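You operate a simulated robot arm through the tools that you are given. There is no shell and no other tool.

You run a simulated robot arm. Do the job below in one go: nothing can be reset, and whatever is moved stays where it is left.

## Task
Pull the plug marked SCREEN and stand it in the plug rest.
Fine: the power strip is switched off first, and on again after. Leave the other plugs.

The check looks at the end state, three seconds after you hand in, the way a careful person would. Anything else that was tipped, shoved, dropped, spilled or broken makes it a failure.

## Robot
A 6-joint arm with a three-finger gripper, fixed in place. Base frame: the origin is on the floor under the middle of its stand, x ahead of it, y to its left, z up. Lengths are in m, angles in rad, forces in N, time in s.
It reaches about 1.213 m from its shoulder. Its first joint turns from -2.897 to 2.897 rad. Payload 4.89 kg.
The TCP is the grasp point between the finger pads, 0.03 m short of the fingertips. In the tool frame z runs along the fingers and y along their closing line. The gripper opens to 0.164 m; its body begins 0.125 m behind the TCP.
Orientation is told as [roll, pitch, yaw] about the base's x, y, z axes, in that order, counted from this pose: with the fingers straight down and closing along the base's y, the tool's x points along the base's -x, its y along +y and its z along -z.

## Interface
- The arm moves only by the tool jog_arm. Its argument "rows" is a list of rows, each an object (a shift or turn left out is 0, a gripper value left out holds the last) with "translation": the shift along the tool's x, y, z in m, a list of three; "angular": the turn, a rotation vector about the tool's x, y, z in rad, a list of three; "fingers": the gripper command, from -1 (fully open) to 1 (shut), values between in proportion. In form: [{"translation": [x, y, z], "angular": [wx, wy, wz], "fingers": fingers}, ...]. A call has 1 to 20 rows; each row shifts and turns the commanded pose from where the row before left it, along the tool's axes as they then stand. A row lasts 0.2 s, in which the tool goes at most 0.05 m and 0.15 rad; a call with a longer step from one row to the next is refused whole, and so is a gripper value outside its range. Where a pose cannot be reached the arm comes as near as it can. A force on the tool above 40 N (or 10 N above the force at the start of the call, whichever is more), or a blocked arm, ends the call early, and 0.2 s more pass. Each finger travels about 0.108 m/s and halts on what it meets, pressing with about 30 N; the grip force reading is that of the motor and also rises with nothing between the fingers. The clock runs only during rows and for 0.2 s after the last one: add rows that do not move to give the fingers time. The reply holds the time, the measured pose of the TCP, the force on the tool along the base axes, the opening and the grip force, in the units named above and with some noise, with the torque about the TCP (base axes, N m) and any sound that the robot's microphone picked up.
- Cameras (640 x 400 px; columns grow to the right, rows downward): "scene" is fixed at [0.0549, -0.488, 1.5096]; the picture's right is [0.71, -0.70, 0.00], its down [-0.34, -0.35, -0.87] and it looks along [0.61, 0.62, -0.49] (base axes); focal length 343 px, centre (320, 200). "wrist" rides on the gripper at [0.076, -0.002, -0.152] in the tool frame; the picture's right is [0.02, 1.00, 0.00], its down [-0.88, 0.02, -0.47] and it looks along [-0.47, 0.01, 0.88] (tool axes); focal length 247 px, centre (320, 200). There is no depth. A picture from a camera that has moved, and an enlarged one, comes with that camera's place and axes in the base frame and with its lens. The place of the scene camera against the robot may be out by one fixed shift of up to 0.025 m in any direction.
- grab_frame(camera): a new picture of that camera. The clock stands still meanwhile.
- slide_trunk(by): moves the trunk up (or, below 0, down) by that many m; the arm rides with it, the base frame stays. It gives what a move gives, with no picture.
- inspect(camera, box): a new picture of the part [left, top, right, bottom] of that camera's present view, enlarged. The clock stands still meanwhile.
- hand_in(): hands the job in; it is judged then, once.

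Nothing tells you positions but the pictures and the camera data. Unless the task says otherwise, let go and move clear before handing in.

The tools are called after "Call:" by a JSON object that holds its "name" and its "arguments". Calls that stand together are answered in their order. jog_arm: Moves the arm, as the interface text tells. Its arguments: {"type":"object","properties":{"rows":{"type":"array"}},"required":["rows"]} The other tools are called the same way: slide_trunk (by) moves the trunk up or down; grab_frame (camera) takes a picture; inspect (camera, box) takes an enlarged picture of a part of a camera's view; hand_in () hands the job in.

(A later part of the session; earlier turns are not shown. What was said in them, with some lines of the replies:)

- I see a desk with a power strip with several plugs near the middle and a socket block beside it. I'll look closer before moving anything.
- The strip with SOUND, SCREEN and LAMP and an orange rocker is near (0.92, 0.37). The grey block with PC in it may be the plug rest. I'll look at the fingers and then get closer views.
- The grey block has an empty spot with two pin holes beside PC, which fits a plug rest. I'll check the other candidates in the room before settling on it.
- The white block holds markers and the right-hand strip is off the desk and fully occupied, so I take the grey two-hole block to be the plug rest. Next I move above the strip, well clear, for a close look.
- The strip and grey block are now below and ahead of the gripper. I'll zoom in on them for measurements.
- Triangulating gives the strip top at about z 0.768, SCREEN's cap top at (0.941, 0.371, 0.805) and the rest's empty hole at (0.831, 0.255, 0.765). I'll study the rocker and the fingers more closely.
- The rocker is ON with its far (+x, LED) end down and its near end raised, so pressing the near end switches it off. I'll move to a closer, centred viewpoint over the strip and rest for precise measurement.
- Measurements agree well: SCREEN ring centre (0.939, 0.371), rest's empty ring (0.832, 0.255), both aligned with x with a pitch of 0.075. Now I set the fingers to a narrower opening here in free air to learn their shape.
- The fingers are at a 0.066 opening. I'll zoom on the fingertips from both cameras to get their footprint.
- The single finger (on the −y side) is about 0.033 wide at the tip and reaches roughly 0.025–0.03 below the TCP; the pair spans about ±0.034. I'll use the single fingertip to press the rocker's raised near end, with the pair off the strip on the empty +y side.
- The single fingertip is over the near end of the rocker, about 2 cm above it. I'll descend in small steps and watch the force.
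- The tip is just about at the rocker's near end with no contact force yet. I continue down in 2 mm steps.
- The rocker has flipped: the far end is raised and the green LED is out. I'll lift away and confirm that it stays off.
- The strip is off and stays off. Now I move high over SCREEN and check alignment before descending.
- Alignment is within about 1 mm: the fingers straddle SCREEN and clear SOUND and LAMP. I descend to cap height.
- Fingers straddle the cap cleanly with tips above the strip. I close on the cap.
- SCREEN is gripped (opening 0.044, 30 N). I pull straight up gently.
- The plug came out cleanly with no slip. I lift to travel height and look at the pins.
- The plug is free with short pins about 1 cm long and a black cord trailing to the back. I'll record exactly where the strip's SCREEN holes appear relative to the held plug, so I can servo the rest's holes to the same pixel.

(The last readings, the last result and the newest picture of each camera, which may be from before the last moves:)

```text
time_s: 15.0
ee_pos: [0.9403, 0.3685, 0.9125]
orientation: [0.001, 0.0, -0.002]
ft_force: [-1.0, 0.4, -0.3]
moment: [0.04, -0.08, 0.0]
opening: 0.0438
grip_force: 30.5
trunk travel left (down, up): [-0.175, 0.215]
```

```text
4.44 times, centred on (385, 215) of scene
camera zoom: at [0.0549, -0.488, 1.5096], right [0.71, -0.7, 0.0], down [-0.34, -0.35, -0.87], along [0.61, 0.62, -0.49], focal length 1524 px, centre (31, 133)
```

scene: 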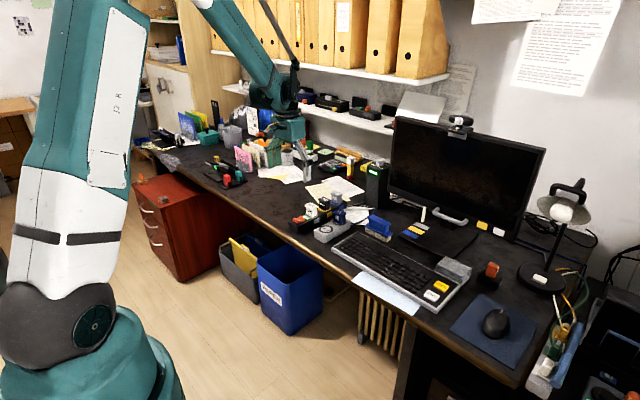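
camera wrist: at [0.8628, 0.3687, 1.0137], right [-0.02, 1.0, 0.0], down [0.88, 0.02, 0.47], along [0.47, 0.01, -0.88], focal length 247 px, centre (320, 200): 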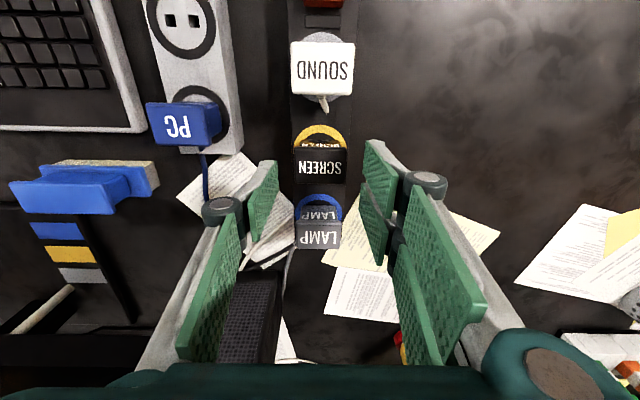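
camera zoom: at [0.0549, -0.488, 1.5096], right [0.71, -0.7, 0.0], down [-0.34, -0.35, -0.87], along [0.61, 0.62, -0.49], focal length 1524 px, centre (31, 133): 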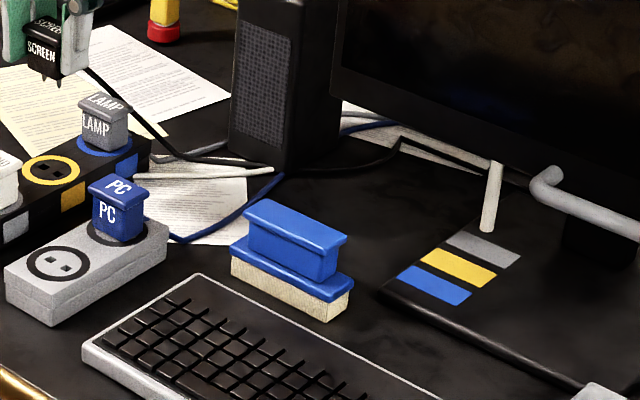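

Strip hole midpoint recorded at (320, 234.5) in that view. Now I carry the plug at this height to above the rest's empty slot.

Call:
{"name": "jog_arm", "arguments": {"rows": [{"translation": [0.027, -0.029, 0], "fingers": 1}, {"translation": [0.027, -0.029, 0]}, {"translation": [0.027, -0.029, 0]}, {"translation": [0.026, -0.029, 0.003]}, {"translation": [0, 0, 0]}, {"translation": [0, 0, 0]}]}}

Call:
{"name": "inspect", "arguments": {"camera": "wrist", "box": [296, 110, 346, 160]}}

Call:
{"name": "grab_frame", "arguments": {"camera": "wrist"}}

Call:
{"name": "inspect", "arguments": {"camera": "scene", "box": [280, 150, 400, 250]}}

```text
time_s: 16.4
ee_pos: [0.832, 0.2526, 0.907]
orientation: [-0.001, -0.001, -0.001]
ft_force: [-0.4, -0.3, -0.6]
moment: [0.04, -0.05, -0.03]
opening: 0.044
grip_force: 29.6
trunk travel left (down, up): [-0.175, 0.215]
```

```text
8.00 times, centred on (321, 135) of wrist
camera zoom: at [0.7543, 0.2516, 1.0611], right [-0.02, 1.0, 0.0], down [0.88, 0.02, 0.47], along [0.47, 0.01, -0.88], focal length 1976 px, centre (312, 720)
```

zoom: 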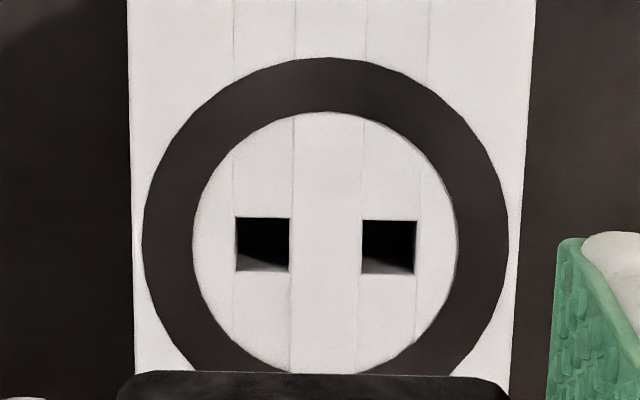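

```text
taken
camera wrist: at [0.7543, 0.2516, 1.0611], right [-0.02, 1.0, 0.0], down [0.88, 0.02, 0.47], along [0.47, 0.01, -0.88], focal length 247 px, centre (320, 200)
```

wrist: 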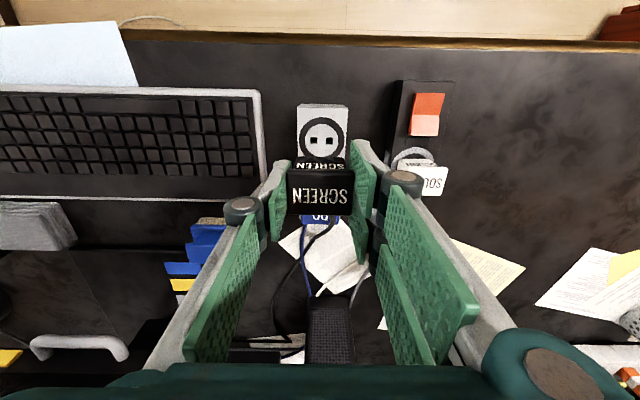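

```text
4.00 times, centred on (340, 200) of scene
camera zoom: at [0.0549, -0.488, 1.5096], right [0.71, -0.7, 0.0], down [-0.34, -0.35, -0.87], along [0.61, 0.62, -0.49], focal length 1372 px, centre (240, 200)
```

zoom: 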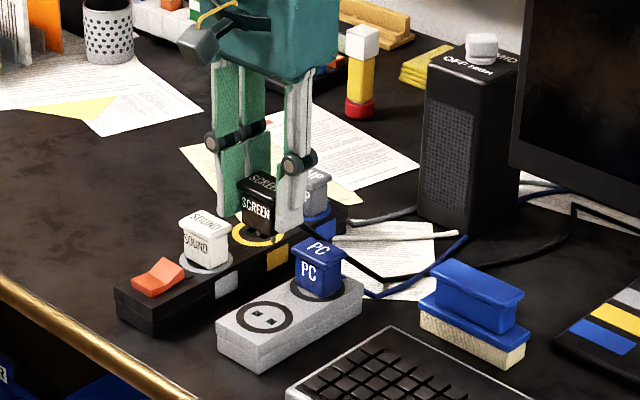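

The rest's holes appear about 1 mm off target in x and y. I correct by (+0.9, +0.8) mm and descend most of the way, then recheck, including the cord near PC.

Call:
{"name": "jog_arm", "arguments": {"rows": [{"translation": [-0.0009, 0.0008, 0], "fingers": 1}, {"translation": [0, 0, 0]}, {"translation": [0, 0, 0]}]}}

Call:
{"name": "inspect", "arguments": {"camera": "wrist", "box": [296, 110, 346, 160]}}

Call:
{"name": "inspect", "arguments": {"camera": "scene", "box": [315, 180, 375, 230]}}

Call:
{"name": "inspect", "arguments": {"camera": "wrist", "box": [250, 160, 390, 360]}}

```text
time_s: 17.2
ee_pos: [0.833, 0.2549, 0.907]
orientation: [0.0, 0.0, 0.0]
ft_force: [-0.7, -0.7, 0.1]
moment: [0.01, 0.05, 0.0]
opening: 0.044
grip_force: 29.7
trunk travel left (down, up): [-0.175, 0.215]
```

```text
8.00 times, centred on (321, 135) of wrist
camera zoom: at [0.7561, 0.2533, 1.0608], right [-0.02, 1.0, 0.0], down [0.88, 0.02, 0.47], along [0.47, 0.01, -0.88], focal length 1976 px, centre (312, 720)
```

zoom: 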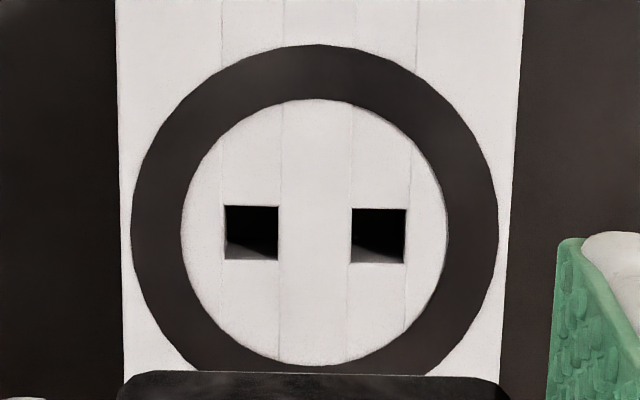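

```text
8.00 times, centred on (345, 205) of scene
camera zoom: at [0.0549, -0.488, 1.5096], right [0.71, -0.7, 0.0], down [-0.34, -0.35, -0.87], along [0.61, 0.62, -0.49], focal length 2743 px, centre (120, 160)
```

zoom: 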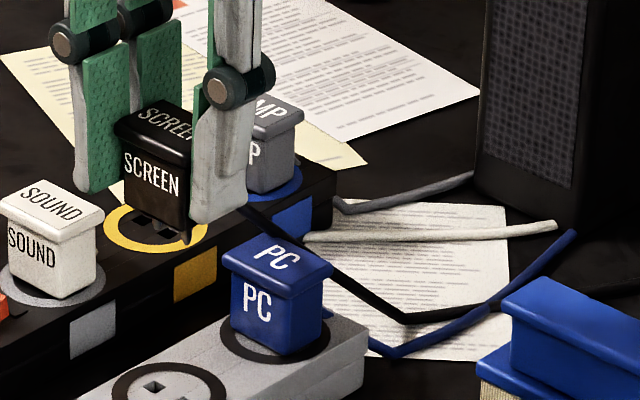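

```text
2.00 times, centred on (320, 260) of wrist
camera zoom: at [0.7561, 0.2533, 1.0608], right [-0.02, 1.0, 0.0], down [0.88, 0.02, 0.47], along [0.47, 0.01, -0.88], focal length 494 px, centre (320, 80)
```

zoom: 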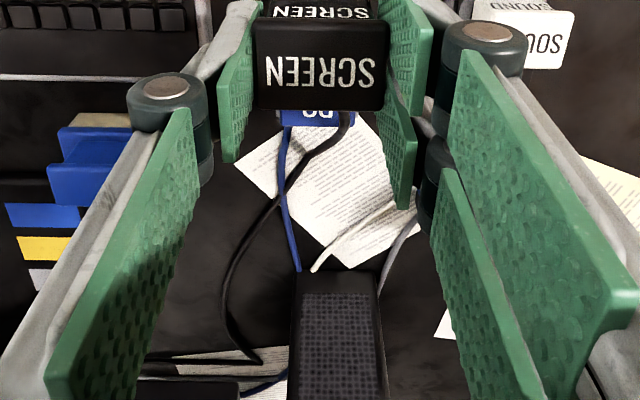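

Holes are now within about 1 mm of target on the other side; I'll let the arm settle and re-measure, and also check PC's cord position.

Call:
{"name": "jog_arm", "arguments": {"rows": [{"translation": [0, 0, 0], "fingers": 1}, {"translation": [0, 0, 0]}, {"translation": [0, 0, 0]}, {"translation": [0, 0, 0]}]}}

Call:
{"name": "inspect", "arguments": {"camera": "wrist", "box": [296, 110, 346, 160]}}

Call:
{"name": "inspect", "arguments": {"camera": "wrist", "box": [280, 140, 360, 230]}}

```text
time_s: 18.2
ee_pos: [0.8334, 0.254, 0.9085]
orientation: [-0.001, 0.0, 0.001]
ft_force: [-0.9, -0.3, -1.3]
moment: [-0.01, 0.03, -0.03]
opening: 0.0442
grip_force: 29.9
trunk travel left (down, up): [-0.175, 0.215]
```

```text
8.00 times, centred on (321, 135) of wrist
camera zoom: at [0.7561, 0.2533, 1.0608], right [-0.02, 1.0, 0.0], down [0.88, 0.02, 0.47], along [0.47, 0.01, -0.88], focal length 1976 px, centre (312, 720)
```

zoom: 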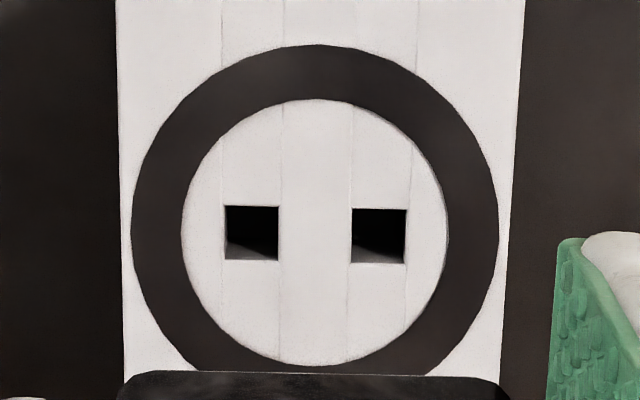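

```text
4.44 times, centred on (320, 185) of wrist
camera zoom: at [0.7561, 0.2533, 1.0608], right [-0.02, 1.0, 0.0], down [0.88, 0.02, 0.47], along [0.47, 0.01, -0.88], focal length 1098 px, centre (320, 267)
```

zoom: 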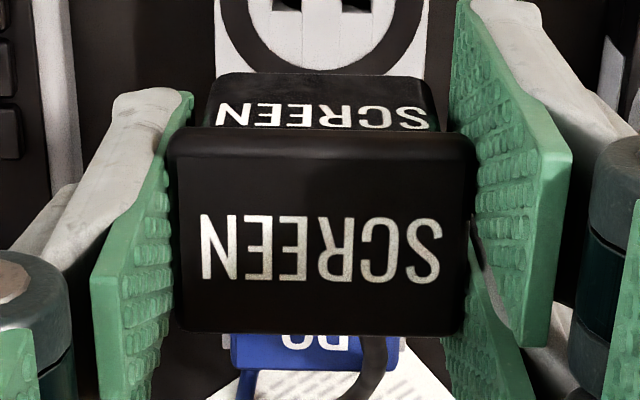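

Accounting for a ~1 mm shift when the plug came free, the pins are now aligned with the rest's holes to within about 0.5 mm. I descend to just above the holes and look again.

Call:
{"name": "jog_arm", "arguments": {"rows": [{"translation": [0, 0, 0.03], "fingers": 1}, {"translation": [0, 0, 0.03]}, {"translation": [0, 0, 0.02]}, {"translation": [0, 0, 0.004]}, {"translation": [0, 0, 0]}, {"translation": [0, 0, 0]}, {"translation": [0, 0, 0]}]}}

Call:
{"name": "inspect", "arguments": {"camera": "scene", "box": [315, 190, 365, 240]}}

Call:
{"name": "inspect", "arguments": {"camera": "wrist", "box": [270, 110, 370, 240]}}

```text
time_s: 19.8
ee_pos: [0.8339, 0.2551, 0.8248]
orientation: [-0.001, -0.001, -0.001]
ft_force: [0.5, -0.2, -0.8]
moment: [-0.02, 0.01, 0.04]
opening: 0.0439
grip_force: 29.9
trunk travel left (down, up): [-0.175, 0.215]
```

```text
8.00 times, centred on (340, 215) of scene
camera zoom: at [0.0549, -0.488, 1.5096], right [0.71, -0.7, 0.0], down [-0.34, -0.35, -0.87], along [0.61, 0.62, -0.49], focal length 2743 px, centre (160, 80)
```

zoom: 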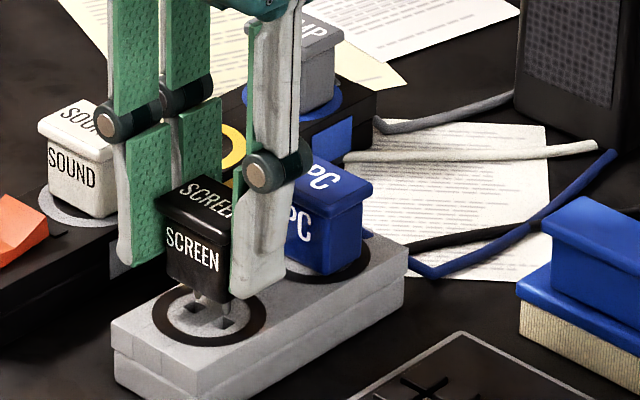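

```text
3.08 times, centred on (320, 175) of wrist
camera zoom: at [0.7572, 0.253, 0.9775], right [-0.02, 1.0, 0.0], down [0.88, 0.02, 0.47], along [0.47, 0.01, -0.88], focal length 760 px, centre (320, 277)
```

zoom: 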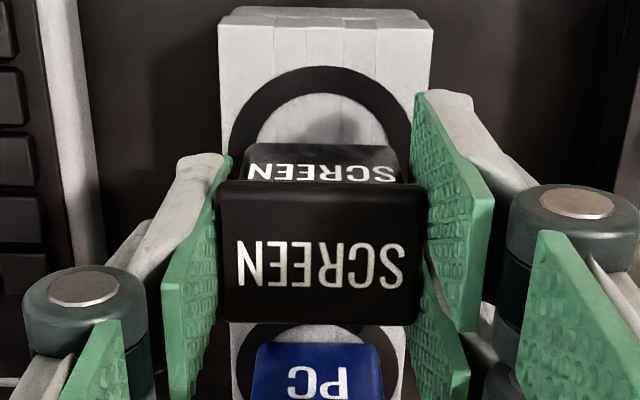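

Just above the holes now. I'll zoom on pins versus holes before inserting.

Call:
{"name": "inspect", "arguments": {"camera": "scene", "box": [330, 218, 354, 236]}}

Call:
{"name": "inspect", "arguments": {"camera": "wrist", "box": [290, 125, 350, 165]}}

```text
16.00 times, centred on (342, 227) of scene
camera zoom: at [0.0549, -0.488, 1.5096], right [0.71, -0.7, 0.0], down [-0.34, -0.35, -0.87], along [0.61, 0.62, -0.49], focal length 5486 px, centre (-32, -232)
```

zoom: 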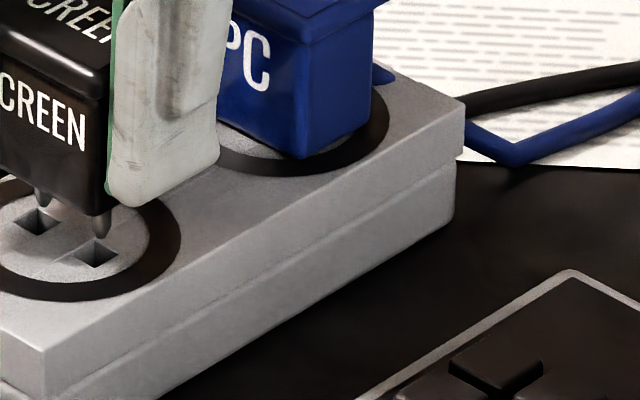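

```text
10.00 times, centred on (320, 145) of wrist
camera zoom: at [0.7572, 0.253, 0.9775], right [-0.02, 1.0, 0.0], down [0.88, 0.02, 0.47], along [0.47, 0.01, -0.88], focal length 2470 px, centre (320, 750)
```

zoom: 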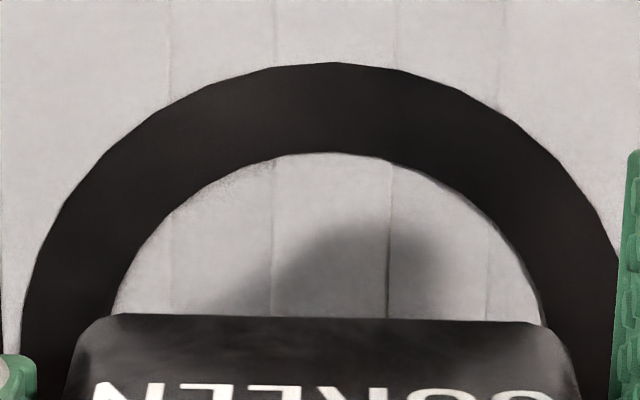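

The pins are about 4 mm above the holes and roughly 1 mm too far in +x. I correct slightly and recheck.

Call:
{"name": "jog_arm", "arguments": {"rows": [{"translation": [0.0013, 0.0005, 0.0], "fingers": 1}, {"translation": [0, 0, 0]}, {"translation": [0, 0, 0]}, {"translation": [0, 0, 0]}]}}

Call:
{"name": "inspect", "arguments": {"camera": "scene", "box": [325, 216, 349, 234]}}

Call:
{"name": "inspect", "arguments": {"camera": "wrist", "box": [290, 125, 350, 165]}}

```text
time_s: 20.8
ee_pos: [0.8327, 0.2533, 0.8237]
orientation: [-0.001, 0.0, -0.001]
ft_force: [-0.3, 0.2, 0.3]
moment: [0.01, -0.01, 0.0]
opening: 0.0437
grip_force: 29.6
trunk travel left (down, up): [-0.175, 0.215]
```

```text
16.00 times, centred on (337, 225) of scene
camera zoom: at [0.0549, -0.488, 1.5096], right [0.71, -0.7, 0.0], down [-0.34, -0.35, -0.87], along [0.61, 0.62, -0.49], focal length 5486 px, centre (48, -200)
```

zoom: 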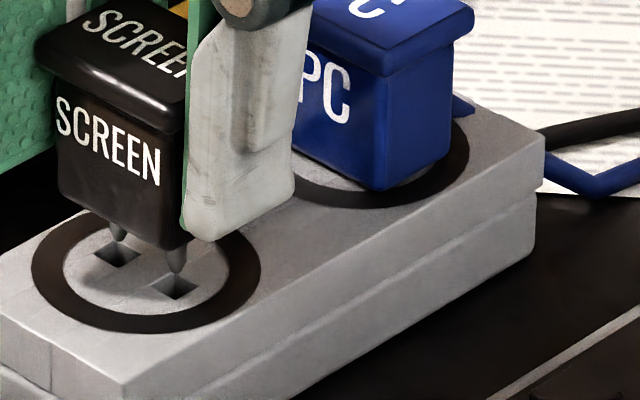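

```text
10.00 times, centred on (320, 145) of wrist
camera zoom: at [0.7557, 0.2531, 0.9774], right [-0.02, 1.0, 0.0], down [0.88, 0.02, 0.47], along [0.47, 0.01, -0.88], focal length 2470 px, centre (320, 750)
```

zoom: 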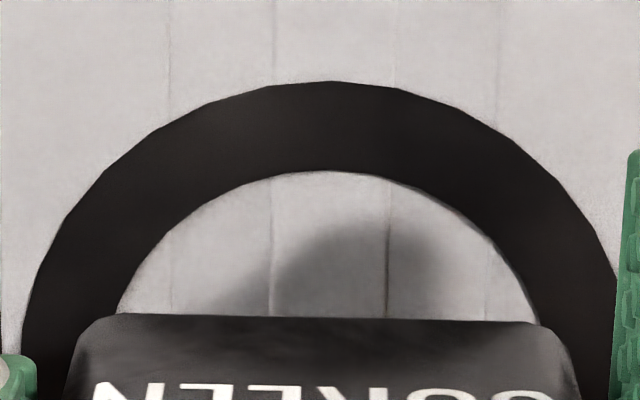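

The pins are now over the holes within about half a millimetre. I lower slowly and watch the force.

Call:
{"name": "jog_arm", "arguments": {"rows": [{"translation": [-0.0002, 0.0003, 0.003], "fingers": 1}, {"translation": [0, 0, 0.003]}, {"translation": [0, 0, 0.002]}, {"translation": [0, 0, 0]}]}}

Call:
{"name": "inspect", "arguments": {"camera": "scene", "box": [325, 216, 349, 234]}}

```text
time_s: 21.8
ee_pos: [0.8326, 0.255, 0.8155]
orientation: [0.001, 0.0, 0.0]
ft_force: [0.4, 1.0, -1.1]
moment: [-0.05, -0.01, -0.03]
opening: 0.044
grip_force: 29.9
trunk travel left (down, up): [-0.175, 0.215]
```

```text
16.00 times, centred on (337, 225) of scene
camera zoom: at [0.0549, -0.488, 1.5096], right [0.71, -0.7, 0.0], down [-0.34, -0.35, -0.87], along [0.61, 0.62, -0.49], focal length 5486 px, centre (48, -200)
```

zoom: 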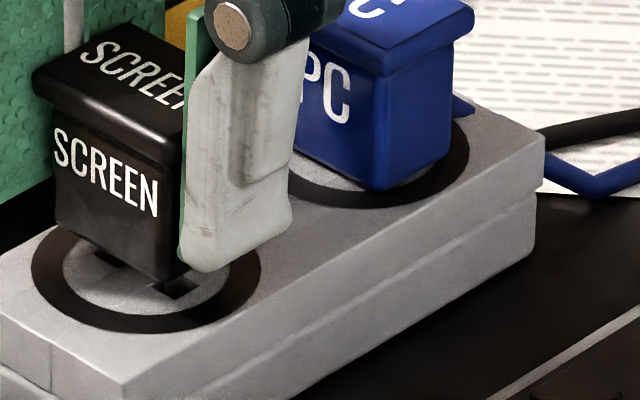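

The pins are entering the holes with no resistance. I continue down to seat it.

Call:
{"name": "jog_arm", "arguments": {"rows": [{"translation": [0, 0, 0.003], "fingers": 1}, {"translation": [0, 0, 0.003]}, {"translation": [0, 0, 0.002]}, {"translation": [0, 0, 0]}, {"translation": [0, 0, 0]}]}}

Call:
{"name": "inspect", "arguments": {"camera": "scene", "box": [325, 212, 349, 230]}}

Call:
{"name": "inspect", "arguments": {"camera": "wrist", "box": [270, 110, 370, 240]}}

```text
time_s: 23.0
ee_pos: [0.8319, 0.2553, 0.8074]
orientation: [0.001, 0.0, 0.001]
ft_force: [0.7, -0.7, -0.9]
moment: [0.0, 0.02, 0.04]
opening: 0.044
grip_force: 30.3
trunk travel left (down, up): [-0.175, 0.215]
```

```text
16.00 times, centred on (337, 221) of scene
camera zoom: at [0.0549, -0.488, 1.5096], right [0.71, -0.7, 0.0], down [-0.34, -0.35, -0.87], along [0.61, 0.62, -0.49], focal length 5486 px, centre (48, -136)
```

zoom: 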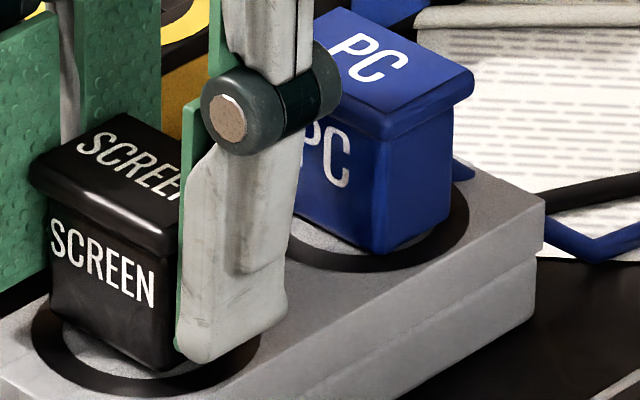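

```text
3.08 times, centred on (320, 175) of wrist
camera zoom: at [0.7546, 0.2538, 0.9615], right [-0.02, 1.0, 0.0], down [0.88, 0.02, 0.47], along [0.47, 0.01, -0.88], focal length 760 px, centre (320, 277)
```

zoom: 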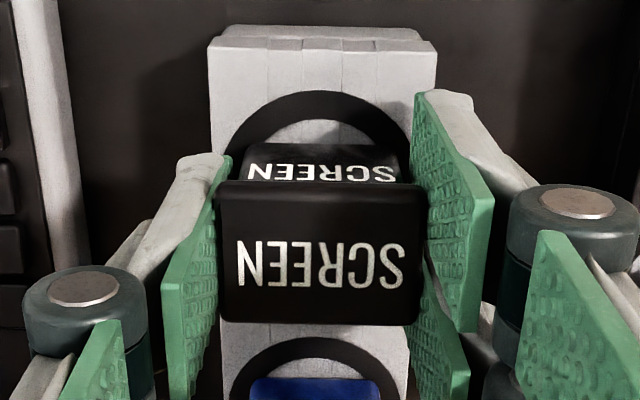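

Nearly seated, with no contact force yet. I continue in 1 mm steps.

Call:
{"name": "jog_arm", "arguments": {"rows": [{"translation": [-0.0003, 0, 0.001], "fingers": 1}, {"translation": [0, 0, 0.001]}, {"translation": [0, 0, 0.001]}, {"translation": [0, 0, 0]}, {"translation": [0, 0, 0]}]}}

Call:
{"name": "inspect", "arguments": {"camera": "scene", "box": [325, 214, 349, 232]}}

Call:
{"name": "inspect", "arguments": {"camera": "wrist", "box": [270, 110, 370, 240]}}

```text
time_s: 24.2
ee_pos: [0.832, 0.2543, 0.8056]
orientation: [0.0, 0.002, 0.0]
ft_force: [4.6, 1.3, 12.8]
moment: [-0.04, -0.17, 0.04]
opening: 0.0439
grip_force: 30.6
trunk travel left (down, up): [-0.175, 0.215]
```

```text
16.00 times, centred on (337, 223) of scene
camera zoom: at [0.0549, -0.488, 1.5096], right [0.71, -0.7, 0.0], down [-0.34, -0.35, -0.87], along [0.61, 0.62, -0.49], focal length 5486 px, centre (48, -168)
```

zoom: 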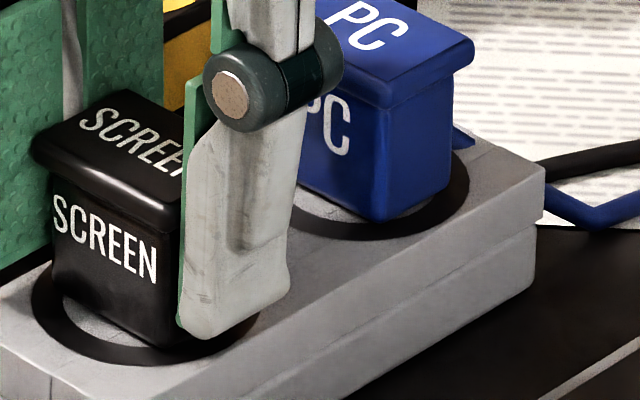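

```text
3.08 times, centred on (320, 175) of wrist
camera zoom: at [0.7551, 0.2536, 0.9591], right [-0.02, 1.0, 0.0], down [0.88, 0.02, 0.47], along [0.47, 0.01, -0.88], focal length 760 px, centre (320, 277)
```

zoom: 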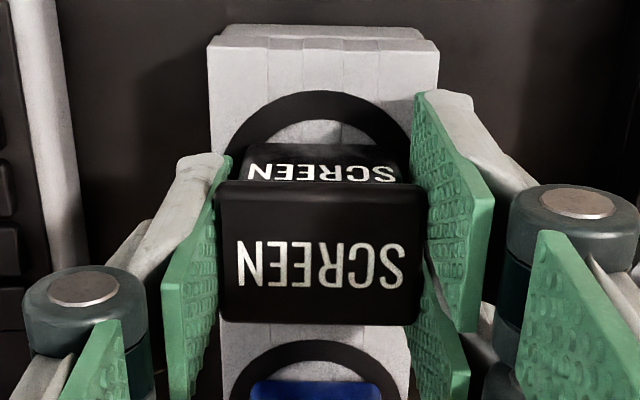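

The plug is bottomed at the same height as it sat in the strip (12.8 N contact). I ease the pressure slightly and open the fingers just enough to clear.

Call:
{"name": "jog_arm", "arguments": {"rows": [{"translation": [0, 0, -0.0015], "fingers": 1}, {"translation": [0, 0, 0], "fingers": 0.4}, {"translation": [0, 0, 0], "fingers": 0.25}, {"translation": [0, 0, 0], "fingers": 0.2}, {"translation": [0, 0, 0], "fingers": 0.2}]}}

Call:
{"name": "inspect", "arguments": {"camera": "wrist", "box": [250, 90, 390, 240]}}

Call:
{"name": "inspect", "arguments": {"camera": "scene", "box": [315, 190, 365, 240]}}

```text
time_s: 25.4
ee_pos: [0.832, 0.2544, 0.8082]
orientation: [0.0, 0.0, -0.001]
ft_force: [0.0, 0.1, 0.2]
moment: [0.02, 0.02, -0.01]
opening: 0.0655
grip_force: 0.1
trunk travel left (down, up): [-0.175, 0.215]
```

```text
2.67 times, centred on (320, 165) of wrist
camera zoom: at [0.7551, 0.2536, 0.9607], right [-0.02, 1.0, 0.0], down [0.88, 0.02, 0.47], along [0.47, 0.01, -0.88], focal length 659 px, centre (320, 293)
```

zoom: 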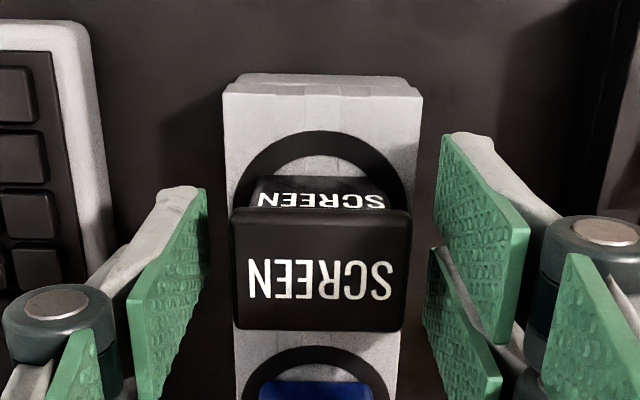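

```text
8.00 times, centred on (340, 215) of scene
camera zoom: at [0.0549, -0.488, 1.5096], right [0.71, -0.7, 0.0], down [-0.34, -0.35, -0.87], along [0.61, 0.62, -0.49], focal length 2743 px, centre (160, 80)
```

zoom: 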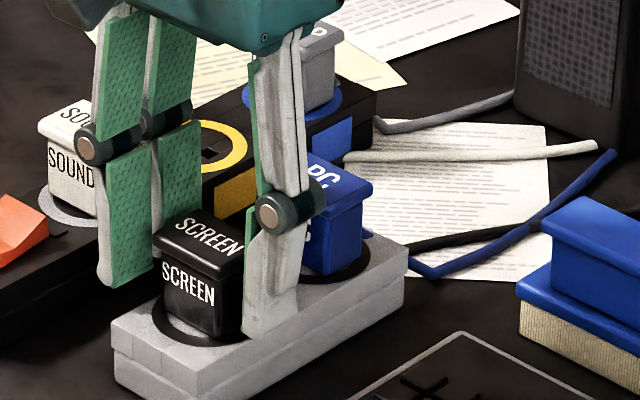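

Released and clear on both sides; the plug stands upright. I lift straight up and check everything.

Call:
{"name": "jog_arm", "arguments": {"rows": [{"translation": [0, 0, -0.01], "fingers": 0.2}, {"translation": [0, 0, -0.02]}, {"translation": [0, 0, -0.035]}, {"translation": [0, 0, -0.035]}, {"translation": [0, 0, 0]}, {"translation": [0, 0, 0]}]}}

Call:
{"name": "inspect", "arguments": {"camera": "scene", "box": [280, 170, 390, 250]}}

Call:
{"name": "inspect", "arguments": {"camera": "wrist", "box": [260, 80, 440, 260]}}

```text
time_s: 26.8
ee_pos: [0.8335, 0.2552, 0.9069]
orientation: [0.0, 0.0, 0.0]
ft_force: [-0.2, -0.3, 0.8]
moment: [0.0, -0.03, 0.02]
opening: 0.0657
grip_force: 0.1
trunk travel left (down, up): [-0.175, 0.215]
```

```text
5.00 times, centred on (335, 210) of scene
camera zoom: at [0.0549, -0.488, 1.5096], right [0.71, -0.7, 0.0], down [-0.34, -0.35, -0.87], along [0.61, 0.62, -0.49], focal length 1714 px, centre (245, 150)
```

zoom: 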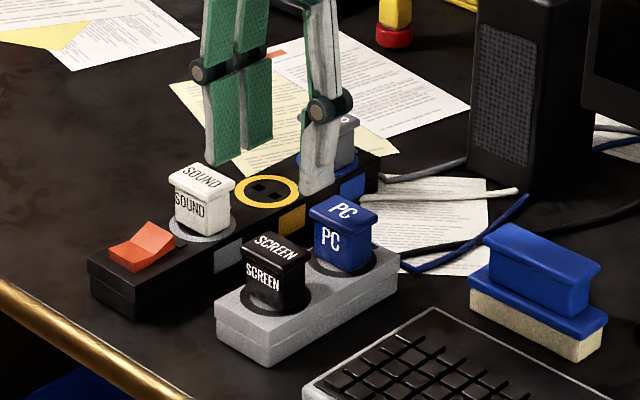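

```text
2.22 times, centred on (350, 170) of wrist
camera zoom: at [0.7563, 0.2543, 1.0595], right [-0.02, 1.0, 0.0], down [0.88, 0.02, 0.47], along [0.47, 0.01, -0.88], focal length 549 px, centre (253, 267)
```

zoom: 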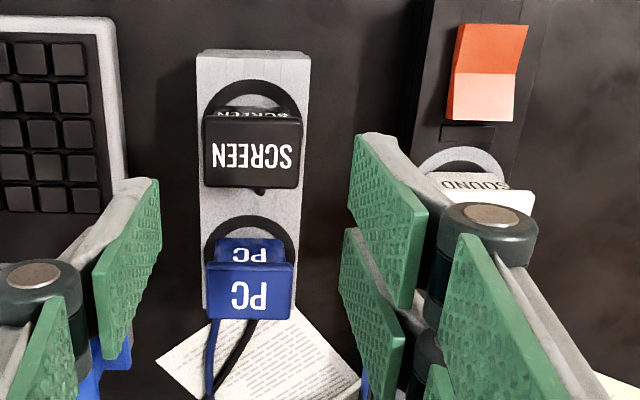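

SCREEN is in the rest and PC, SOUND and LAMP are unmoved. Now I go over the rocker's raised far end to switch the strip back on.

Call:
{"name": "jog_arm", "arguments": {"rows": [{"translation": [0.0165, 0.03, 0], "fingers": 0.2}, {"translation": [0, 0.0415, 0]}, {"translation": [0, 0.0415, 0]}, {"translation": [0, 0.0415, 0]}, {"translation": [0, 0, 0.035]}, {"translation": [0, 0, 0.03]}, {"translation": [0, 0, 0.015]}, {"translation": [0, 0, 0]}, {"translation": [0, 0, 0]}]}}

Call:
{"name": "inspect", "arguments": {"camera": "scene", "box": [285, 185, 345, 235]}}

Call:
{"name": "inspect", "arguments": {"camera": "wrist", "box": [220, 80, 380, 220]}}

```text
time_s: 28.8
ee_pos: [0.8152, 0.4089, 0.825]
orientation: [0.002, 0.0, 0.0]
ft_force: [0.1, -0.3, -0.2]
moment: [-0.03, 0.0, -0.01]
opening: 0.0657
grip_force: 0.1
trunk travel left (down, up): [-0.175, 0.215]
```

```text
8.00 times, centred on (315, 210) of scene
camera zoom: at [0.0549, -0.488, 1.5096], right [0.71, -0.7, 0.0], down [-0.34, -0.35, -0.87], along [0.61, 0.62, -0.49], focal length 2743 px, centre (360, 120)
```

zoom: 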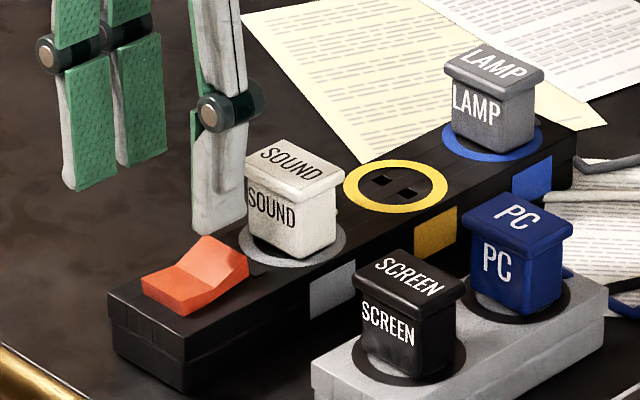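

```text
2.86 times, centred on (300, 150) of wrist
camera zoom: at [0.7385, 0.4076, 0.9785], right [-0.02, 1.0, 0.0], down [0.88, 0.02, 0.47], along [0.47, 0.01, -0.88], focal length 706 px, centre (377, 343)
```

zoom: 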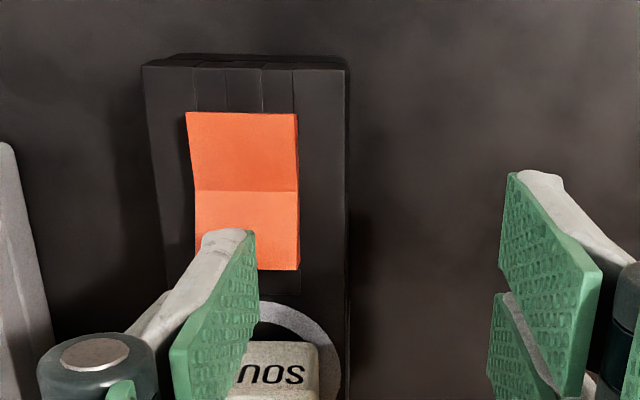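

The single fingertip spans x 0.801–0.830, over the raised far end and about 17 mm short of SOUND. I press down gradually.

Call:
{"name": "jog_arm", "arguments": {"rows": [{"translation": [0, 0, 0.008], "fingers": 0.2}, {"translation": [0, 0, 0.005]}, {"translation": [0, 0, 0.003]}, {"translation": [0, 0, 0.002]}, {"translation": [0, 0, 0]}]}}

Call:
{"name": "inspect", "arguments": {"camera": "scene", "box": [285, 195, 335, 235]}}

Call:
{"name": "inspect", "arguments": {"camera": "wrist", "box": [220, 80, 380, 220]}}

```text
time_s: 30.0
ee_pos: [0.8164, 0.4094, 0.8088]
orientation: [0.0, 0.0, 0.0]
ft_force: [-0.1, -0.2, 0.1]
moment: [-0.03, -0.01, -0.01]
opening: 0.0655
grip_force: 0.2
trunk travel left (down, up): [-0.175, 0.215]
```

```text
10.00 times, centred on (310, 215) of scene
camera zoom: at [0.0549, -0.488, 1.5096], right [0.71, -0.7, 0.0], down [-0.34, -0.35, -0.87], along [0.61, 0.62, -0.49], focal length 3429 px, centre (420, 50)
```

zoom: 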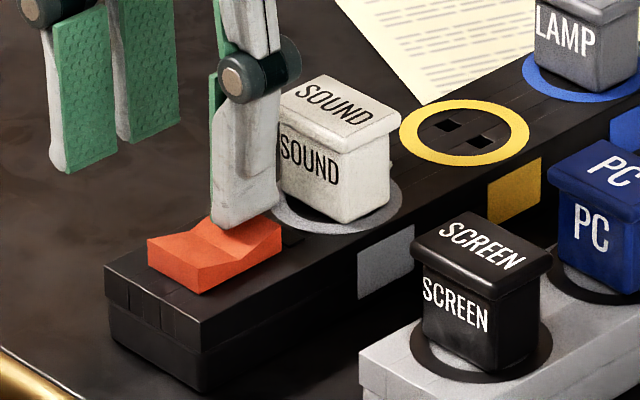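

```text
2.86 times, centred on (300, 150) of wrist
camera zoom: at [0.7388, 0.4083, 0.9617], right [-0.02, 1.0, 0.0], down [0.88, 0.02, 0.47], along [0.47, 0.01, -0.88], focal length 706 px, centre (377, 343)
```

zoom: 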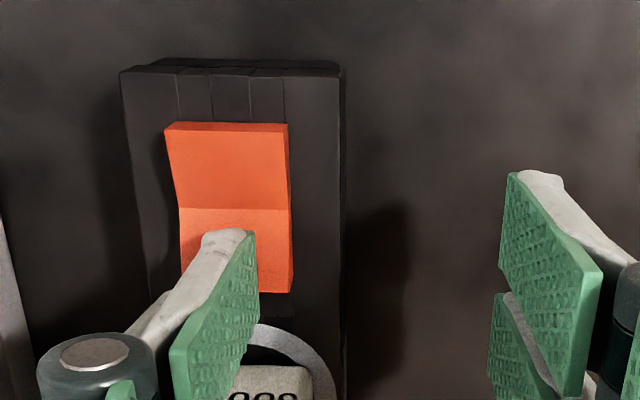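

The rocker is about midway and the LED is still dark. I press a little further.

Call:
{"name": "jog_arm", "arguments": {"rows": [{"translation": [0, 0, 0.0015], "fingers": 0.2}, {"translation": [0, 0, 0.0015]}, {"translation": [0, 0, 0]}]}}

Call:
{"name": "inspect", "arguments": {"camera": "scene", "box": [285, 195, 335, 235]}}

Call:
{"name": "inspect", "arguments": {"camera": "wrist", "box": [220, 80, 380, 220]}}

```text
time_s: 30.8
ee_pos: [0.8168, 0.4105, 0.8058]
orientation: [0.0, -0.001, 0.0]
ft_force: [0.0, -1.9, 0.5]
moment: [0.01, -0.04, -0.01]
opening: 0.0655
grip_force: 0.1
trunk travel left (down, up): [-0.175, 0.215]
```

```text
10.00 times, centred on (310, 215) of scene
camera zoom: at [0.0549, -0.488, 1.5096], right [0.71, -0.7, 0.0], down [-0.34, -0.35, -0.87], along [0.61, 0.62, -0.49], focal length 3429 px, centre (420, 50)
```

zoom: 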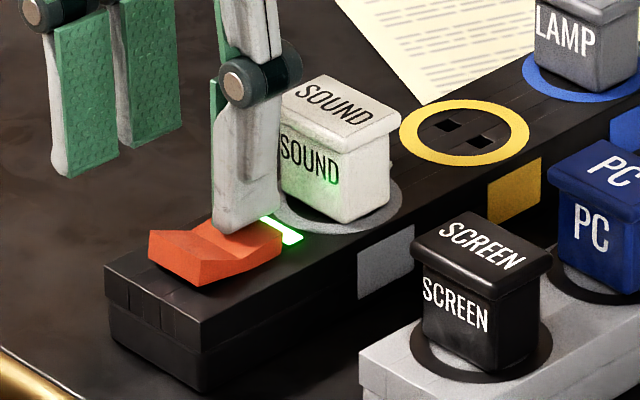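

```text
2.86 times, centred on (300, 150) of wrist
camera zoom: at [0.7396, 0.4084, 0.9593], right [-0.02, 1.0, 0.0], down [0.88, 0.02, 0.47], along [0.47, 0.01, -0.88], focal length 706 px, centre (377, 343)
```

zoom: 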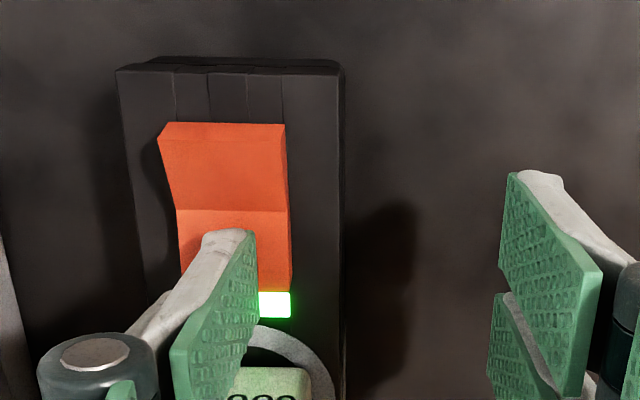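

The green LED is lit and the far end is down. I lift clear and back away, then verify everything.

Call:
{"name": "jog_arm", "arguments": {"rows": [{"translation": [0, 0, -0.01], "fingers": 0.2}, {"translation": [0, 0, -0.03]}, {"translation": [0, 0, -0.04]}, {"translation": [0.02, 0.0, -0.04]}, {"translation": [0.04, 0, -0.02]}, {"translation": [0.04, 0, -0.02]}, {"translation": [0.04, 0, 0]}, {"translation": [0, 0, 0]}, {"translation": [0, 0, 0]}]}}

Call:
{"name": "inspect", "arguments": {"camera": "scene", "box": [280, 180, 360, 240]}}

Call:
{"name": "grab_frame", "arguments": {"camera": "scene"}}

Call:
{"name": "grab_frame", "arguments": {"camera": "wrist"}}

```text
time_s: 32.8
ee_pos: [0.6749, 0.4115, 0.9644]
orientation: [0.0, 0.0, -0.001]
ft_force: [-0.5, -0.5, 0.8]
moment: [0.03, -0.07, 0.01]
opening: 0.0655
grip_force: 0.2
trunk travel left (down, up): [-0.175, 0.215]
```

```text
6.67 times, centred on (320, 210) of scene
camera zoom: at [0.0549, -0.488, 1.5096], right [0.71, -0.7, 0.0], down [-0.34, -0.35, -0.87], along [0.61, 0.62, -0.49], focal length 2286 px, centre (320, 133)
```

zoom: 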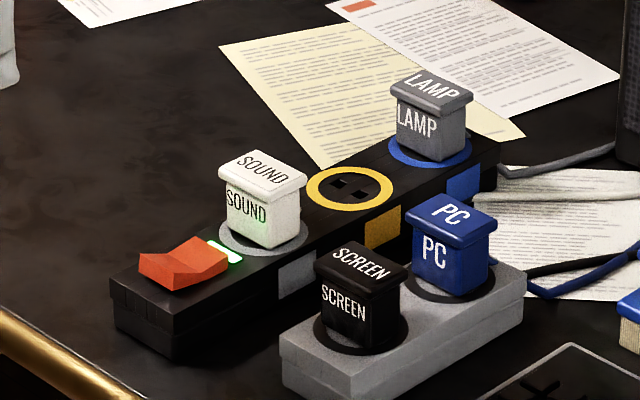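

```text
taken
```

scene: 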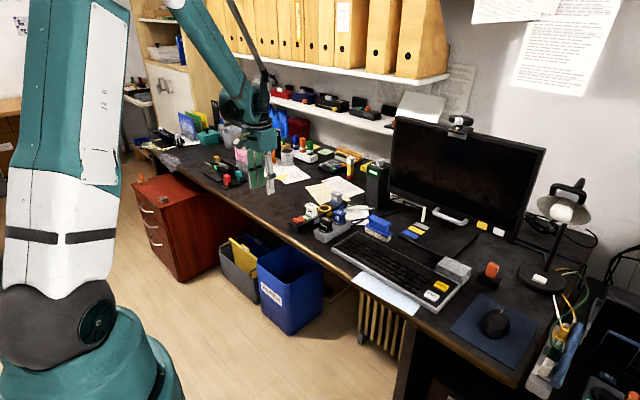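

```text
taken
camera wrist: at [0.5973, 0.4105, 1.1183], right [-0.02, 1.0, 0.0], down [0.88, 0.02, 0.47], along [0.47, 0.01, -0.88], focal length 247 px, centre (320, 200)
```

wrist: 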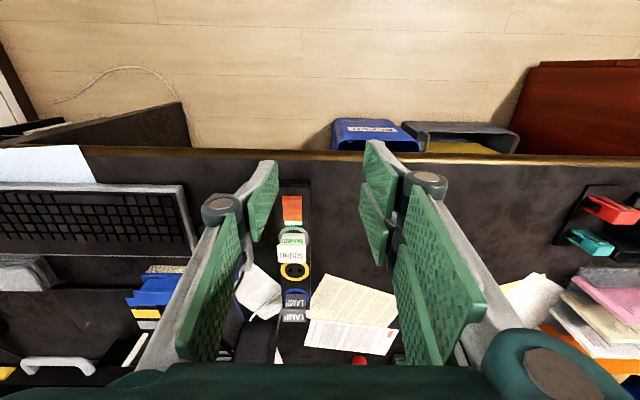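

The strip's LED is on, SCREEN stands in the rest, and the others are in place. One last close look at seating and the cords before handing in.

Call:
{"name": "inspect", "arguments": {"camera": "scene", "box": [315, 205, 347, 235]}}

Call:
{"name": "inspect", "arguments": {"camera": "scene", "box": [340, 170, 460, 260]}}

```text
13.33 times, centred on (331, 220) of scene
camera zoom: at [0.0549, -0.488, 1.5096], right [0.71, -0.7, 0.0], down [-0.34, -0.35, -0.87], along [0.61, 0.62, -0.49], focal length 4572 px, centre (173, -67)
```

zoom: 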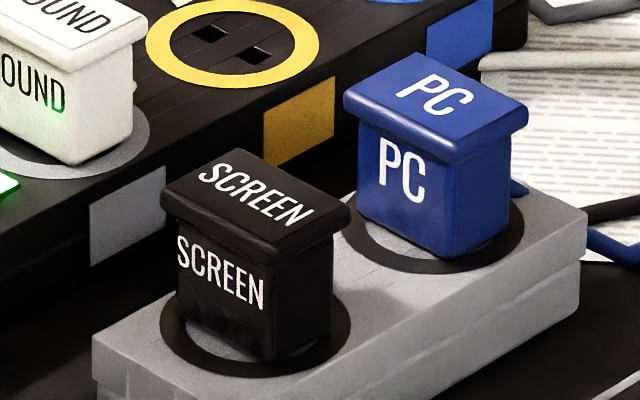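

```text
4.44 times, centred on (400, 215) of scene
camera zoom: at [0.0549, -0.488, 1.5096], right [0.71, -0.7, 0.0], down [-0.34, -0.35, -0.87], along [0.61, 0.62, -0.49], focal length 1524 px, centre (-36, 133)
```

zoom: 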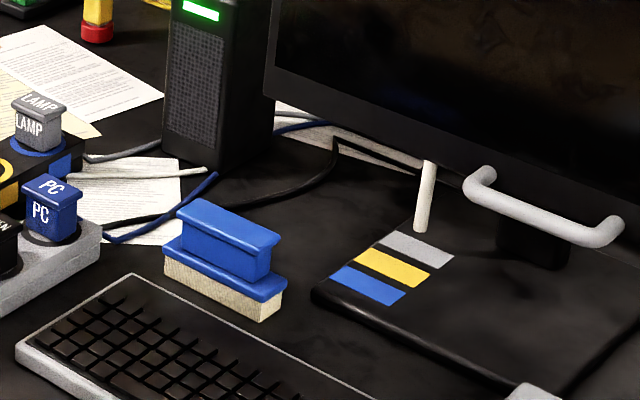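

SCREEN is fully seated and upright in the rest. The strip is back on with its LED lit, SOUND, LAMP and PC are untouched, and the arm is clear, so I'm handing in.

Call:
{"name": "hand_in", "arguments": {}}

```text
The job is handed in.
```

The SCREEN plug is out of the power strip and standing upright in the empty slot of the plug rest. I took the grey two-slot block holding PC as the rest; nothing labels it.

- **Power strip:** I switched it off before pulling the plug and back on afterwards. Its green light is lit again.
- **Other plugs:** SOUND, LAMP and PC are where they were.
- **Arm:** The gripper let go and moved clear before I handed in, and the last pictures showed nothing else tipped or shifted.

The job is handed in; no verdict has come back yet.
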